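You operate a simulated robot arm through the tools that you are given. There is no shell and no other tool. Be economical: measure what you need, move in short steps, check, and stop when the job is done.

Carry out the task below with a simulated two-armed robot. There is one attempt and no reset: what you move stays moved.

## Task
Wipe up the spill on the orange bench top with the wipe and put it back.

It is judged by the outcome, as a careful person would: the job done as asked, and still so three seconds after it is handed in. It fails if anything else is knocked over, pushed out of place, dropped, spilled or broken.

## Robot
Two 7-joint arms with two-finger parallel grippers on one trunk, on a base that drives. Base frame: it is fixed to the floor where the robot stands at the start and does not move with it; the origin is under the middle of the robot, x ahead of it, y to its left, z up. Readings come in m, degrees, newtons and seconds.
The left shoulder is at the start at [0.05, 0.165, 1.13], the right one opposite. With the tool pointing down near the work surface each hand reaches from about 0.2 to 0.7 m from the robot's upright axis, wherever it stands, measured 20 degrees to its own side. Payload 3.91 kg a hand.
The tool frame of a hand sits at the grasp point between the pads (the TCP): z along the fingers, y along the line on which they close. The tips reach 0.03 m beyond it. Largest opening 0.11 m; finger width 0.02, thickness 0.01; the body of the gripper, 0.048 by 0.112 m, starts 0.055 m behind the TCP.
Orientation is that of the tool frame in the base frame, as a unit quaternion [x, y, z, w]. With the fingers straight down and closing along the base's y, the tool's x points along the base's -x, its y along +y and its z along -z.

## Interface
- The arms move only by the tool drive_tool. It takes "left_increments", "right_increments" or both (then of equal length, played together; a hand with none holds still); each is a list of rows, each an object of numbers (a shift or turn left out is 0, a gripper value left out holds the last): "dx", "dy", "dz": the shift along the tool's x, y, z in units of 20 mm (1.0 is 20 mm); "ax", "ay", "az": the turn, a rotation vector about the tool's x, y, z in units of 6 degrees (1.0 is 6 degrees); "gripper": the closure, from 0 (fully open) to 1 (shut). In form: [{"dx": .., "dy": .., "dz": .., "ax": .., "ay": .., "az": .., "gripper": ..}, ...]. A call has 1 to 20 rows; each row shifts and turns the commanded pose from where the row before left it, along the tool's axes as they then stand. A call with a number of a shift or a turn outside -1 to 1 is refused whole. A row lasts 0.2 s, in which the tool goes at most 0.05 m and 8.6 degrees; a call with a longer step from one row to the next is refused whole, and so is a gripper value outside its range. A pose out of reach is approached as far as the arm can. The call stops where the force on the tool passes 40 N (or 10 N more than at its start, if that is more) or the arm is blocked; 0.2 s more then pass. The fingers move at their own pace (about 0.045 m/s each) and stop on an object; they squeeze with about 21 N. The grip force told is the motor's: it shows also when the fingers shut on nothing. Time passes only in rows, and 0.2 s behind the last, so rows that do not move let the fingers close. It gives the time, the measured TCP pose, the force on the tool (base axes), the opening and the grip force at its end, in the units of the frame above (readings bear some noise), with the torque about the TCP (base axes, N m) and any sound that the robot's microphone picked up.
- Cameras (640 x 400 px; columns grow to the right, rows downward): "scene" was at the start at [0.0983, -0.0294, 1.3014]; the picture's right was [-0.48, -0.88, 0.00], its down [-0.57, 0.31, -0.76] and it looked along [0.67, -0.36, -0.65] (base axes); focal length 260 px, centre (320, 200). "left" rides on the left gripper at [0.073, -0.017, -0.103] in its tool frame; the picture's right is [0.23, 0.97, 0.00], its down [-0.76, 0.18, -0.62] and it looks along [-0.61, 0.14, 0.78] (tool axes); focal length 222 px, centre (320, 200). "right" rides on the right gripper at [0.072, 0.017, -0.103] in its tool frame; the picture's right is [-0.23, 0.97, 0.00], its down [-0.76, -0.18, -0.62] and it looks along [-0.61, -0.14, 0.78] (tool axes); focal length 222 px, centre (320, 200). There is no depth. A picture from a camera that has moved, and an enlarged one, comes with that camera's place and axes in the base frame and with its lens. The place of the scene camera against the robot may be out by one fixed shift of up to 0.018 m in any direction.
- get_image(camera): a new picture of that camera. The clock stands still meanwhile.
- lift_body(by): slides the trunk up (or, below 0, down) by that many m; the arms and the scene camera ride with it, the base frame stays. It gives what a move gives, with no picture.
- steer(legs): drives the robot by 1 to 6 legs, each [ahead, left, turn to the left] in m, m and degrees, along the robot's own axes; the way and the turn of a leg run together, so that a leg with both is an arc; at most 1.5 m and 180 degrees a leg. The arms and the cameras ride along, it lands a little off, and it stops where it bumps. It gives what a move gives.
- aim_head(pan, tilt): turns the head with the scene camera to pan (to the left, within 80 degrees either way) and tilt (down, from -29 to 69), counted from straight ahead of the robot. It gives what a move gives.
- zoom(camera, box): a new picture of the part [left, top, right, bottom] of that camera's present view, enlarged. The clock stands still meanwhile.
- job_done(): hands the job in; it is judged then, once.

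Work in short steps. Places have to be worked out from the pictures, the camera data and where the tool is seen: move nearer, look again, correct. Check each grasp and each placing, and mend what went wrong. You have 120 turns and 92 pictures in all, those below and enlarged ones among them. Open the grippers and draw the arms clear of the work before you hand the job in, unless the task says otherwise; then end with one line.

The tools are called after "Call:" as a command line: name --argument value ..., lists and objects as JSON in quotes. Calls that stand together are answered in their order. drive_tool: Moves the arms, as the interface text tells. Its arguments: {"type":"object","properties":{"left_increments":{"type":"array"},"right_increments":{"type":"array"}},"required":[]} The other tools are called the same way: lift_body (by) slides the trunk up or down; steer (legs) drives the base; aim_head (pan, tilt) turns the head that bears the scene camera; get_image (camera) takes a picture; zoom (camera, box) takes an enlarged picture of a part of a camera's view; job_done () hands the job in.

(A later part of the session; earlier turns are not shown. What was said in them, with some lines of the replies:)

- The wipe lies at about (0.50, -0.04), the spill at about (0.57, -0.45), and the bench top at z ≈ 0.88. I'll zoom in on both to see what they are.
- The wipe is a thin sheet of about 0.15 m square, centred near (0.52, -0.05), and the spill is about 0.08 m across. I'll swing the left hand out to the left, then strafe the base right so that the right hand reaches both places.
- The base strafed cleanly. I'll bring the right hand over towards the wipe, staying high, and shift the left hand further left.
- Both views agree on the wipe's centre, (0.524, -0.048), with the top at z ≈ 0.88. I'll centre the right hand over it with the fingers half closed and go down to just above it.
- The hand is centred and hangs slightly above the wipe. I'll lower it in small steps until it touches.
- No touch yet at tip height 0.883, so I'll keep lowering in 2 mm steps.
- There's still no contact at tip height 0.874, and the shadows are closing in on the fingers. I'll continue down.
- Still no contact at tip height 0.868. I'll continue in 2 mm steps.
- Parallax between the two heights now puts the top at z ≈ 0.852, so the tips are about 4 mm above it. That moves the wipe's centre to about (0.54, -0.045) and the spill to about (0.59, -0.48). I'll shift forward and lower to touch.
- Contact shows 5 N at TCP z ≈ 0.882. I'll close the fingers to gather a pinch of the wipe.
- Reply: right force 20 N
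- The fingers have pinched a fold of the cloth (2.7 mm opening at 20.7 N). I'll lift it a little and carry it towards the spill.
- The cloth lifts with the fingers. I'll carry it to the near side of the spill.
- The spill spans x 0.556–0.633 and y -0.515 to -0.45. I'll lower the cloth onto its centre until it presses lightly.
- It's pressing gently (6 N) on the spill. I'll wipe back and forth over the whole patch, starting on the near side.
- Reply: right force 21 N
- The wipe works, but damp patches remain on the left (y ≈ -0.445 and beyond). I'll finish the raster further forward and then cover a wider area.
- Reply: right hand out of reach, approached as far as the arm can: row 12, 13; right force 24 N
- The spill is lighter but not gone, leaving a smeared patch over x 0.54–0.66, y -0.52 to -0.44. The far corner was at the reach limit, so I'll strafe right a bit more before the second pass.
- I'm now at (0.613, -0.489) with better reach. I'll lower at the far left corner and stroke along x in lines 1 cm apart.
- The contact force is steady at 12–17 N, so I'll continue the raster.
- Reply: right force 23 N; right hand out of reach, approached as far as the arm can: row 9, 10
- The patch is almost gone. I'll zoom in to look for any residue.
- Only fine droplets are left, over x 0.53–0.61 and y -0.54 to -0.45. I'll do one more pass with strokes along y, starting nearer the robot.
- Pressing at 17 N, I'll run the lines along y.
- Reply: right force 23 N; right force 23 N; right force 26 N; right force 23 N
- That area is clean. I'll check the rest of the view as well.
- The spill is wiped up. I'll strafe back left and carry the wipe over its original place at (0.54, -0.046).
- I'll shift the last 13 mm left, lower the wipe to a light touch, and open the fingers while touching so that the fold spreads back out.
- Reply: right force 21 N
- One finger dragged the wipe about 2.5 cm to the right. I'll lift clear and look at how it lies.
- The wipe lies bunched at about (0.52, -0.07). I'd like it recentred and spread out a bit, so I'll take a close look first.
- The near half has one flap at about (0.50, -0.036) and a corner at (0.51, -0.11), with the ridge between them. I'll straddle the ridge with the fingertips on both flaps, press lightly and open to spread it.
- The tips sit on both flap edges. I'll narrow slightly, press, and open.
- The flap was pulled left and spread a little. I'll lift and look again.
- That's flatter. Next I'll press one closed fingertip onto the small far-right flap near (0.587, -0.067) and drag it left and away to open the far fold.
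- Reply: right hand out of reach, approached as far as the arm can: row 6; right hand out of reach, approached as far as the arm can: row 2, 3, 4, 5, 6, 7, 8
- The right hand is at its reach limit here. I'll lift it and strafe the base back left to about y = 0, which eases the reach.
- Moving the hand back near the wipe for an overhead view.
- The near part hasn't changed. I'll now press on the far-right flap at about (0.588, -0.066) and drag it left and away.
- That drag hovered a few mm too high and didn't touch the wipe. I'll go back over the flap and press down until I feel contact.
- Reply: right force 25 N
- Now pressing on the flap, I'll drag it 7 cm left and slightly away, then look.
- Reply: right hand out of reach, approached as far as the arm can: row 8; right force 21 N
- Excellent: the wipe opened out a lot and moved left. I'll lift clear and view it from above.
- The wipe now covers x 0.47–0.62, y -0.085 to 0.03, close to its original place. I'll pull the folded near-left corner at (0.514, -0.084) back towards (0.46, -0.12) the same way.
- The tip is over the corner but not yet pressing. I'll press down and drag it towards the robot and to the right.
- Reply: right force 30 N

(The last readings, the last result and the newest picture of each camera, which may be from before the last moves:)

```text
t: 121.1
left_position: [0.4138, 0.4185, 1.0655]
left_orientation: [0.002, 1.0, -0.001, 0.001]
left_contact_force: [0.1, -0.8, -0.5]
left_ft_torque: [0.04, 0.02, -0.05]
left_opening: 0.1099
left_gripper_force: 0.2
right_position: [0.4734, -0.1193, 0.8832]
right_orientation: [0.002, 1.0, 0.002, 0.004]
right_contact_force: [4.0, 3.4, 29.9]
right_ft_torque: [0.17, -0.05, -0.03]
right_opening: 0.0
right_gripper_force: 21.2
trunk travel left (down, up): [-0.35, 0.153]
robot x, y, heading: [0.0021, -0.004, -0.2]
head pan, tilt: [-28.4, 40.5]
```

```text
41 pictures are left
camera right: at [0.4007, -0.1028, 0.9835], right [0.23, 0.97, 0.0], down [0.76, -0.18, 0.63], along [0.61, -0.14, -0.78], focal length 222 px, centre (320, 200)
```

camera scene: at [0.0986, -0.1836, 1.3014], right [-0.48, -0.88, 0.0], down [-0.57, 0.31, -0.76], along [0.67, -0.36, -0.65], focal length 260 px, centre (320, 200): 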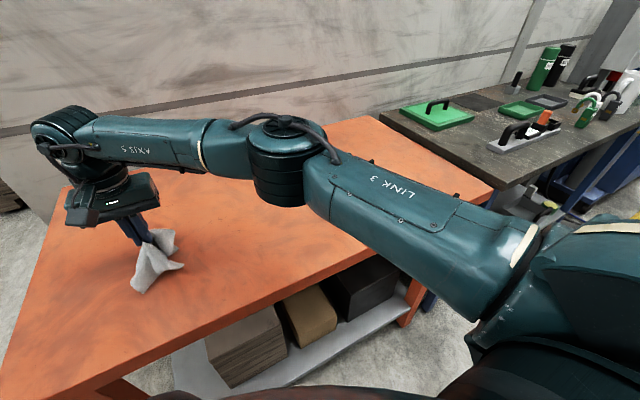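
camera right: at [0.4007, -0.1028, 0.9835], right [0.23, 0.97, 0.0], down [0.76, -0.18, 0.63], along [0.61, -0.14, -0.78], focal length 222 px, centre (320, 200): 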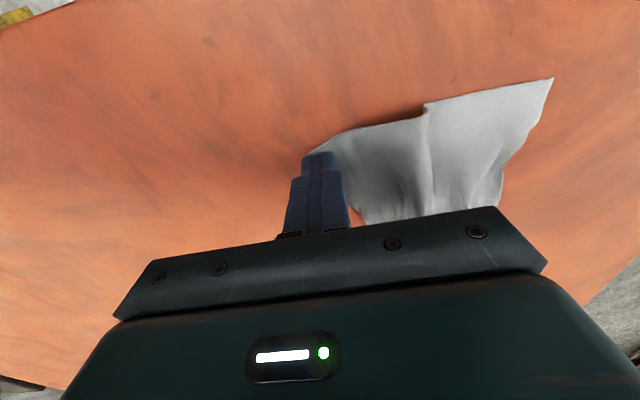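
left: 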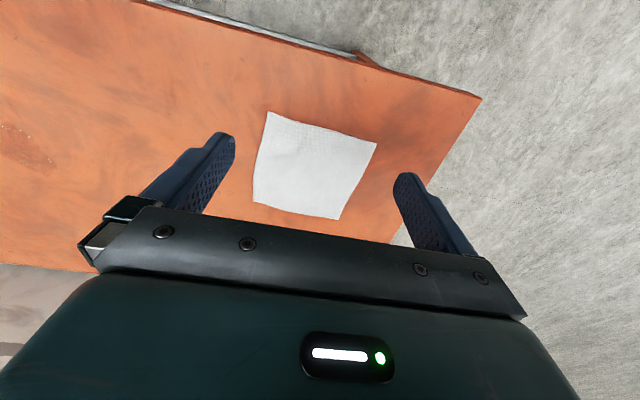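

The near edge is now nearly straight. I'll lift, move clear and look for the far-left corner.

Call:
drive_tool --right_increments '[{"dz": -0.3}, {"dz": -1}, {"dz": -1}, {"dz": -1}, {"dz": -1}, {"dz": -1}, {"dx": 1, "dz": -1}, {"dx": 1, "dz": -1, "gripper": 0}, {"dy": 1}, {"dy": 1}, {"dy": 1}, {}]'

Call:
zoom --camera "right" --box '[220, 70, 440, 210]'

Call:
zoom --camera "scene" --box '[130, 150, 320, 290]'

```text
t: 123.7
left_position: [0.4147, 0.4174, 1.0655]
left_orientation: [0.002, 1.0, 0.0, 0.001]
left_contact_force: [0.7, -0.9, 0.0]
left_ft_torque: [0.0, 0.04, -0.02]
left_opening: 0.1101
left_gripper_force: 0.0
right_position: [0.4349, -0.0591, 1.0254]
right_orientation: [0.002, 1.0, 0.0, 0.0]
right_contact_force: [-0.1, -0.2, -0.5]
right_ft_torque: [-0.01, 0.0, 0.01]
right_opening: 0.1044
right_gripper_force: 0.1
trunk travel left (down, up): [-0.35, 0.153]
robot x, y, heading: [-0.0007, -0.0039, -0.1]
head pan, tilt: [-28.4, 40.5]
```

```text
2.86 times, centred on (330, 140) of right
camera zoom: at [0.3622, -0.0433, 1.1275], right [0.23, 0.97, 0.0], down [0.76, -0.18, 0.62], along [0.61, -0.14, -0.78], focal length 635 px, centre (291, 371)
```

zoom: 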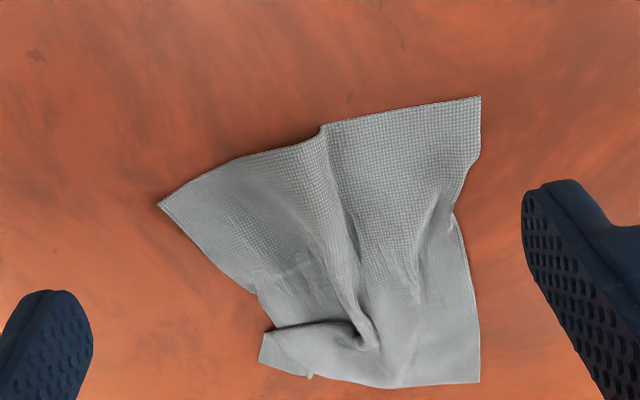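

```text
2.86 times, centred on (225, 220) of scene
camera zoom: at [0.099, -0.0356, 1.3014], right [-0.48, -0.88, 0.0], down [-0.57, 0.31, -0.76], along [0.67, -0.36, -0.65], focal length 743 px, centre (591, 143)
```

zoom: 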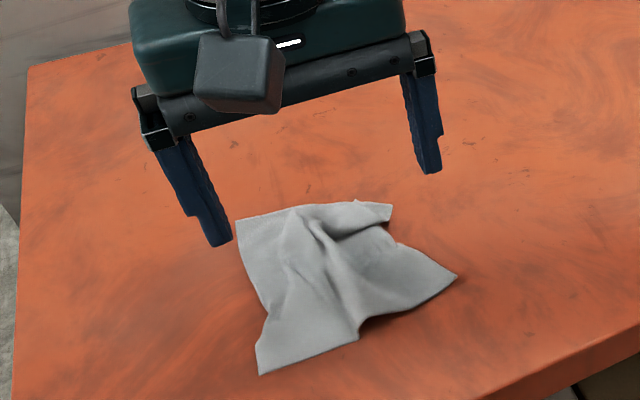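

Three corners are within 2–3 cm of their original places; only the far-left one, at about (0.56, -0.105), is still folded. I'll press there and drag it away and to the right.

Call:
drive_tool --right_increments '[{"dx": -1, "dy": -0.25, "gripper": 1}, {"dx": -1, "dy": -0.25}, {"dx": -1, "dy": -0.25}, {"dx": -1, "dy": -0.25}, {"dx": -1, "dy": -0.25}, {"dx": -1, "dy": -0.25}, {"dx": -0.85, "dy": -0.2}, {"dz": 1}, {"dz": 1}, {"dz": 1}, {"dz": 1}, {"dz": 1}, {"dz": 1}, {"dz": 0.9}, {"dz": 0.1}, {}]'

Call:
drive_tool --right_increments '[{"dz": 0.1}, {"dz": 0.1}, {}]'

Call:
get_image --camera "right"

```text
t: 127.1
left_position: [0.415, 0.4173, 1.064]
left_orientation: [0.002, 1.0, -0.001, -0.001]
left_contact_force: [0.3, 0.2, 0.1]
left_ft_torque: [-0.01, -0.03, 0.01]
left_opening: 0.1102
left_gripper_force: 0.0
right_position: [0.5703, -0.0958, 0.8845]
right_orientation: [0.003, 1.0, 0.0, -0.001]
right_contact_force: [0.3, -0.1, 0.2]
right_ft_torque: [-0.01, -0.04, 0.02]
right_opening: 0.0
right_gripper_force: 21.4
trunk travel left (down, up): [-0.35, 0.153]
robot x, y, heading: [0.0005, -0.0075, -0.1]
head pan, tilt: [-28.4, 40.5]
```

```text
t: 127.9
left_position: [0.4157, 0.418, 1.0657]
left_orientation: [0.002, 1.0, 0.0, 0.001]
left_contact_force: [0.3, 0.1, -0.2]
left_ft_torque: [-0.02, 0.01, 0.03]
left_opening: 0.1099
left_gripper_force: 0.0
right_position: [0.571, -0.0944, 0.8821]
right_orientation: [0.003, 1.0, -0.001, 0.001]
right_contact_force: [0.8, -1.0, 8.9]
right_ft_torque: [0.02, 0.04, -0.01]
right_opening: 0.0003
right_gripper_force: 20.8
trunk travel left (down, up): [-0.35, 0.153]
robot x, y, heading: [0.0001, -0.0063, -0.4]
head pan, tilt: [-28.4, 40.5]
```

```text
38 pictures are left
camera right: at [0.4978, -0.078, 0.9848], right [0.23, 0.97, 0.0], down [0.76, -0.18, 0.62], along [0.61, -0.14, -0.78], focal length 222 px, centre (320, 200)
```

right: 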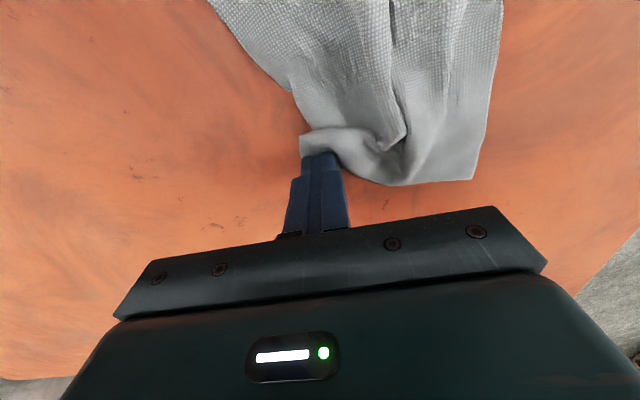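

Pressing on the corner with 9 N, I'll drag it outward.

Call:
drive_tool --right_increments '[{"dz": 0.05}, {"dx": -0.35, "dy": -0.35}, {"dx": -0.35, "dy": -0.35}, {"dx": -0.35, "dy": -0.35}, {"dx": -0.35, "dy": -0.35}, {"dx": -0.35, "dy": -0.35}, {"dx": -0.35, "dy": -0.35}, {}]'

Call:
drive_tool --right_increments '[{"dz": -0.3}, {"dz": -1}, {"dz": -1}, {"dz": -1}, {"dz": -1}, {"dz": -1}, {"dx": 1, "dz": -1}, {"dx": 1, "dz": -1, "gripper": 0}, {"dx": 1, "dy": 1}, {"dx": 1, "dy": 1}, {"dx": 1, "dy": 1}, {"dx": 1}, {"dx": 1}, {"dx": 1}, {}]'

Call:
zoom --camera "right" --box '[220, 70, 440, 210]'

Call:
get_image --camera "scene"

```text
t: 129.7
left_position: [0.414, 0.4193, 1.0656]
left_orientation: [0.001, 1.0, -0.001, 0.002]
left_contact_force: [0.2, -0.3, -0.5]
left_ft_torque: [0.0, -0.04, -0.01]
left_opening: 0.1102
left_gripper_force: 0.1
right_position: [0.6108, -0.1361, 0.8807]
right_orientation: [0.002, 1.0, 0.0, 0.002]
right_contact_force: [-4.2, 3.8, 20.7]
right_ft_torque: [0.31, 0.19, 0.08]
right_opening: 0.0
right_gripper_force: 21.5
trunk travel left (down, up): [-0.35, 0.153]
robot x, y, heading: [-0.0011, -0.0086, -0.4]
head pan, tilt: [-28.4, 40.5]
```

```text
t: 132.9
left_position: [0.4144, 0.4171, 1.0651]
left_orientation: [0.002, 1.0, 0.0, 0.0]
left_contact_force: [-0.1, -0.3, 0.6]
left_ft_torque: [0.01, 0.0, -0.02]
left_opening: 0.1101
left_gripper_force: 0.1
right_position: [0.4523, -0.0762, 1.0249]
right_orientation: [0.003, 1.0, 0.0, 0.0]
right_contact_force: [0.1, -0.3, -0.9]
right_ft_torque: [0.01, 0.05, 0.02]
right_opening: 0.1102
right_gripper_force: 0.2
trunk travel left (down, up): [-0.35, 0.153]
robot x, y, heading: [0.0001, -0.0063, -0.2]
head pan, tilt: [-28.4, 40.5]
```

```text
2.86 times, centred on (330, 140) of right
camera zoom: at [0.3797, -0.0588, 1.1272], right [0.23, 0.97, 0.0], down [0.76, -0.18, 0.62], along [0.61, -0.14, -0.78], focal length 635 px, centre (291, 371)
```

zoom: 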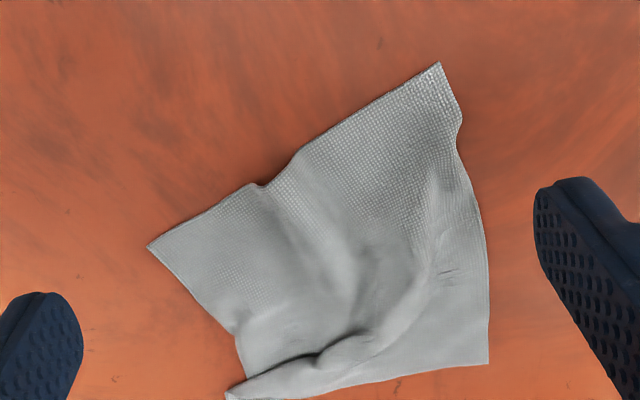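

```text
36 pictures are left
camera scene: at [0.0991, -0.0354, 1.3014], right [-0.48, -0.88, 0.0], down [-0.57, 0.31, -0.76], along [0.67, -0.36, -0.65], focal length 260 px, centre (320, 200)
```

scene: 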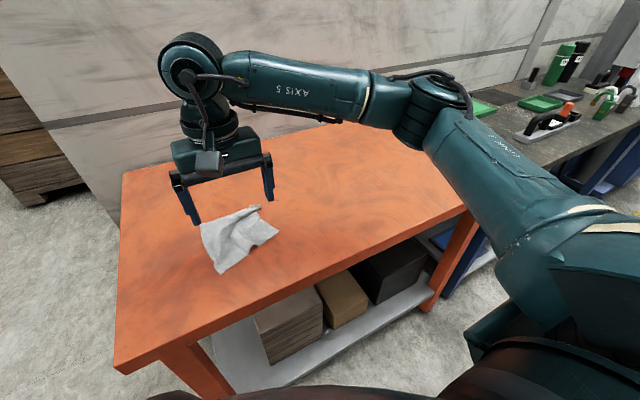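

The wipe is open now, but it sits about 3 cm right and its near edge is skewed. I'll pull the near-left corner from (0.505, -0.157) towards the robot first.

Call:
drive_tool --right_increments '[{"dx": -1, "dy": -1, "gripper": 1}, {"dx": -1, "dy": -1}, {"dx": -1, "dy": -1}, {"dx": -0.25, "dy": -0.2}, {"dz": 1}, {"dz": 1}, {"dz": 1}, {"dz": 1}, {"dz": 1}, {"dz": 1}, {"dz": 1}, {"dz": 0.1}, {"dz": 0.1}, {}]'

Call:
drive_tool --right_increments '[{"dz": 0.1}, {"dx": 0.4, "dy": 0.1}, {"dx": 0.4, "dy": 0.1}, {"dx": 0.4, "dy": 0.1}, {"dx": 0.4, "dy": 0.1}, {"dx": 0.4, "dy": 0.1}, {"dx": 0.4, "dy": 0.1}, {}]'

Call:
get_image --camera "right"

```text
t: 135.9
left_position: [0.4154, 0.4177, 1.0648]
left_orientation: [0.002, 1.0, 0.0, 0.0]
left_contact_force: [0.6, 0.2, -0.2]
left_ft_torque: [0.02, -0.02, 0.02]
left_opening: 0.11
left_gripper_force: 0.2
right_position: [0.5158, -0.1408, 0.8804]
right_orientation: [0.002, 1.0, 0.0, 0.0]
right_contact_force: [-0.8, 0.1, 1.3]
right_ft_torque: [0.02, -0.02, 0.03]
right_opening: 0.0001
right_gripper_force: 21.0
trunk travel left (down, up): [-0.35, 0.153]
robot x, y, heading: [-0.0009, -0.0025, -0.3]
head pan, tilt: [-28.4, 40.5]
```

```text
t: 137.7
left_position: [0.4135, 0.4176, 1.0653]
left_orientation: [0.002, 1.0, -0.001, 0.001]
left_contact_force: [0.7, 0.6, -0.5]
left_ft_torque: [0.02, -0.02, 0.0]
left_opening: 0.1098
left_gripper_force: 0.1
right_position: [0.4694, -0.1281, 0.8817]
right_orientation: [0.003, 1.0, 0.001, 0.002]
right_contact_force: [3.6, -1.5, 22.1]
right_ft_torque: [-0.12, -0.09, 0.0]
right_opening: 0.0
right_gripper_force: 20.9
trunk travel left (down, up): [-0.35, 0.153]
robot x, y, heading: [-0.001, -0.0032, -0.4]
head pan, tilt: [-28.4, 40.5]
```

```text
35 pictures are left
camera right: at [0.3957, -0.1115, 0.9838], right [0.23, 0.97, 0.0], down [0.76, -0.18, 0.63], along [0.61, -0.14, -0.78], focal length 222 px, centre (320, 200)
```

right: 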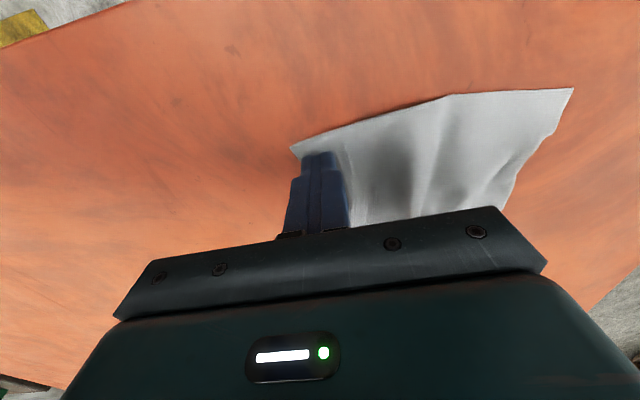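

The near edge is straight now. I'll lift, move to the middle of the wipe with the fingers spread, press, and slide it left about 2.5 cm.

Call:
drive_tool --right_increments '[{"dz": -1}, {"dz": -1}, {"dx": -1, "dy": 1, "gripper": 0.45}, {"dx": -1, "dy": 1}, {"dx": -1, "dy": 0.9}, {"dx": -0.3}, {}, {"dz": 1}, {"dz": 0.8}, {}]'

Call:
get_image --camera "right"

```text
t: 139.9
left_position: [0.4153, 0.4182, 1.0649]
left_orientation: [0.001, 1.0, 0.0, 0.0]
left_contact_force: [0.1, -0.1, -0.3]
left_ft_torque: [-0.02, 0.0, -0.01]
left_opening: 0.1098
left_gripper_force: 0.1
right_position: [0.5359, -0.0711, 0.8838]
right_orientation: [0.003, 1.0, 0.0, 0.0]
right_contact_force: [0.5, 0.5, -0.5]
right_ft_torque: [0.0, 0.0, -0.04]
right_opening: 0.0606
right_gripper_force: 0.1
trunk travel left (down, up): [-0.35, 0.153]
robot x, y, heading: [0.0016, -0.0022, -0.3]
head pan, tilt: [-28.4, 40.5]
```

```text
34 pictures are left
camera right: at [0.4626, -0.0541, 0.9861], right [0.23, 0.97, 0.0], down [0.76, -0.18, 0.62], along [0.61, -0.14, -0.78], focal length 222 px, centre (320, 200)
```

right: 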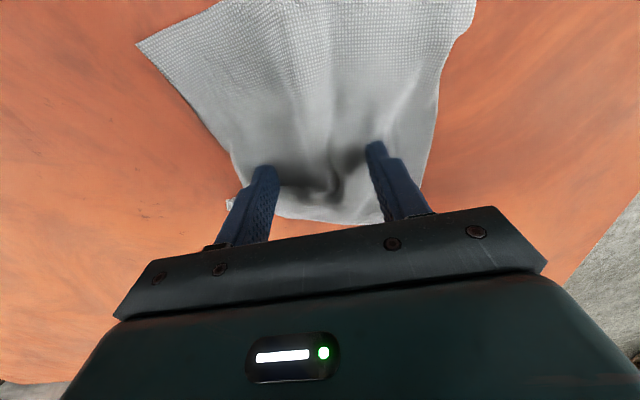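

Both near corners are about 2.5 cm right of their original spots. I'll press and slide left by 2.6 cm.

Call:
drive_tool --right_increments '[{"dz": 0.1}, {"dz": 0.1}, {"dz": 0.08}, {"dy": 0.3}, {"dy": 0.3}, {"dy": 0.3}, {"dy": 0.3}, {"dy": 0.2}, {}]'

Call:
drive_tool --right_increments '[{"dz": -0.3}, {"dz": -1}, {"dz": -1}, {"dz": -1}, {"dz": -1}, {"dz": -1}, {"dx": 1, "dz": -1}, {"dx": 1, "dz": -1, "gripper": 0}, {"dx": 1}, {"dx": 1}, {"dx": 1}, {}]'

Call:
zoom --camera "right" --box '[220, 70, 440, 210]'

```text
t: 141.9
left_position: [0.4124, 0.4173, 1.0659]
left_orientation: [0.002, 1.0, 0.001, 0.002]
left_contact_force: [-0.5, -0.2, 0.2]
left_ft_torque: [-0.01, -0.01, 0.01]
left_opening: 0.1099
left_gripper_force: 0.1
right_position: [0.5345, -0.0428, 0.8809]
right_orientation: [0.001, 1.0, 0.001, 0.004]
right_contact_force: [1.8, -4.2, 30.4]
right_ft_torque: [-0.6, 0.08, 0.02]
right_opening: 0.0613
right_gripper_force: 1.1
trunk travel left (down, up): [-0.35, 0.153]
robot x, y, heading: [0.0014, -0.0059, -0.5]
head pan, tilt: [-28.4, 40.5]
```

```text
t: 144.5
left_position: [0.4149, 0.4171, 1.0658]
left_orientation: [0.002, 1.0, 0.0, 0.001]
left_contact_force: [-0.7, -0.3, 0.5]
left_ft_torque: [0.03, 0.01, -0.02]
left_opening: 0.1099
left_gripper_force: 0.1
right_position: [0.4342, -0.0416, 1.0245]
right_orientation: [0.002, 1.0, -0.001, 0.0]
right_contact_force: [0.1, 0.5, 0.4]
right_ft_torque: [-0.01, -0.01, -0.02]
right_opening: 0.1098
right_gripper_force: 0.1
trunk travel left (down, up): [-0.35, 0.153]
robot x, y, heading: [0.0022, -0.0052, -0.4]
head pan, tilt: [-28.4, 40.5]
```

```text
2.86 times, centred on (330, 140) of right
camera zoom: at [0.3624, -0.0247, 1.1269], right [0.23, 0.97, 0.0], down [0.76, -0.18, 0.62], along [0.61, -0.14, -0.78], focal length 635 px, centre (291, 371)
```

zoom: 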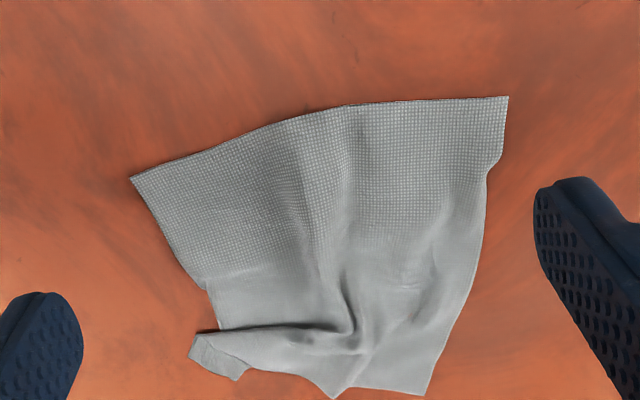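

The near corners match their original spots within a centimetre, and the wipe covers its original place. I'll raise the right arm and withdraw it to the right, then do a final check.

Call:
drive_tool --right_increments '[{"dz": -1}, {"dz": -1}, {"dz": -1}, {"dx": 0.3, "dy": -1}, {"dx": 0.3, "dy": -1}, {"dx": 0.3, "dy": -1}, {"dx": 0.3, "dy": -1}, {"dx": 0.3, "dy": -1}, {"dx": 0.3, "dy": -1}, {"dx": 0.3, "dy": -1}, {"dx": 0.3, "dy": -1}, {"dx": 0.3, "dy": -1}, {"dx": 0.3, "dy": -1}, {"dx": 0.3, "dy": -1}, {"dx": 0.3, "dy": -1}, {"dx": 0.3, "dy": -1}, {"dx": 0.3, "dy": -1}, {"dx": 0.3, "dy": -1}, {"dx": 0.3, "dy": -1}, {"dx": 0.3, "dy": -1}]'

Call:
drive_tool --right_increments '[{"dy": -1}, {"dy": -1}, {"dy": -1}, {}]'

Call:
get_image --camera "scene"

Call:
zoom --camera "scene" --box '[320, 130, 440, 210]'

Call:
zoom --camera "right" --box '[240, 140, 420, 250]'

```text
t: 148.7
left_position: [0.4159, 0.4177, 1.0647]
left_orientation: [0.002, 1.0, 0.0, -0.001]
left_contact_force: [-0.7, -0.5, 0.0]
left_ft_torque: [0.03, 0.02, 0.01]
left_opening: 0.1102
left_gripper_force: 0.1
right_position: [0.3309, -0.3828, 1.0841]
right_orientation: [0.002, 1.0, 0.0, 0.0]
right_contact_force: [0.5, 0.0, 0.3]
right_ft_torque: [0.0, 0.0, 0.02]
right_opening: 0.1102
right_gripper_force: 0.0
trunk travel left (down, up): [-0.35, 0.153]
robot x, y, heading: [0.0003, -0.0047, -0.4]
head pan, tilt: [-28.4, 40.5]
```

```text
t: 149.7
left_position: [0.4148, 0.4189, 1.0652]
left_orientation: [0.002, 1.0, 0.0, 0.0]
left_contact_force: [0.2, -0.8, -0.1]
left_ft_torque: [-0.03, -0.02, -0.02]
left_opening: 0.1102
left_gripper_force: 0.1
right_position: [0.3294, -0.4419, 1.0846]
right_orientation: [0.002, 1.0, 0.0, -0.001]
right_contact_force: [0.2, -0.7, -0.5]
right_ft_torque: [0.0, -0.01, 0.01]
right_opening: 0.1099
right_gripper_force: 0.1
trunk travel left (down, up): [-0.35, 0.153]
robot x, y, heading: [0.0019, -0.0024, -0.2]
head pan, tilt: [-28.4, 40.5]
```

```text
32 pictures are left
camera scene: at [0.099, -0.0353, 1.3014], right [-0.48, -0.88, 0.0], down [-0.57, 0.31, -0.76], along [0.67, -0.36, -0.65], focal length 260 px, centre (320, 200)
```

scene: 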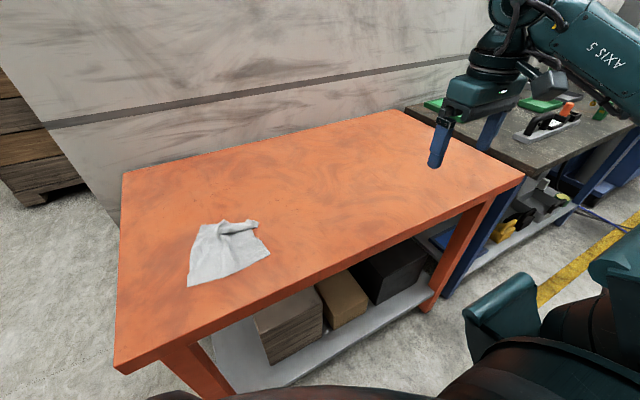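

```text
5.00 times, centred on (380, 170) of scene
camera zoom: at [0.099, -0.0353, 1.3014], right [-0.48, -0.88, 0.0], down [-0.57, 0.31, -0.76], along [0.67, -0.36, -0.65], focal length 1300 px, centre (20, 350)
```

zoom: 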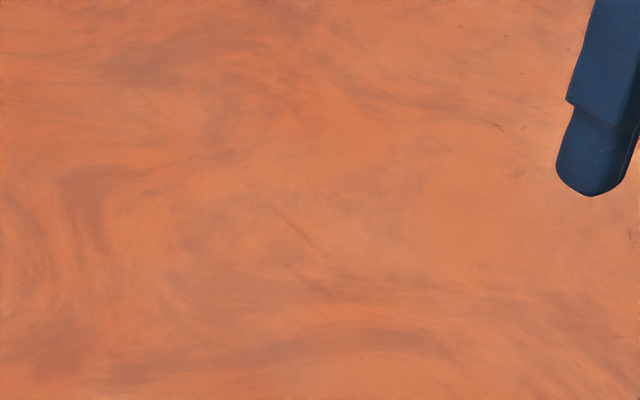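

```text
3.56 times, centred on (330, 195) of right
camera zoom: at [0.2581, -0.4249, 1.1873], right [0.23, 0.97, 0.0], down [0.76, -0.18, 0.62], along [0.61, -0.14, -0.78], focal length 790 px, centre (284, 218)
```

zoom: 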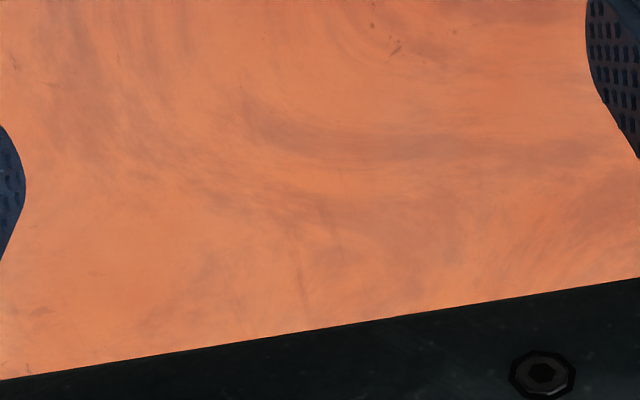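

The spill area is clean, the wipe lies in its original place, and both grippers are open and clear, so I'm handing the job in.

Call:
job_done

```text
The job is handed in.
```

I wiped up the spill and put the wipe back in its original place. It is lying open but slightly creased, with one far corner still folded in by a few centimetres.
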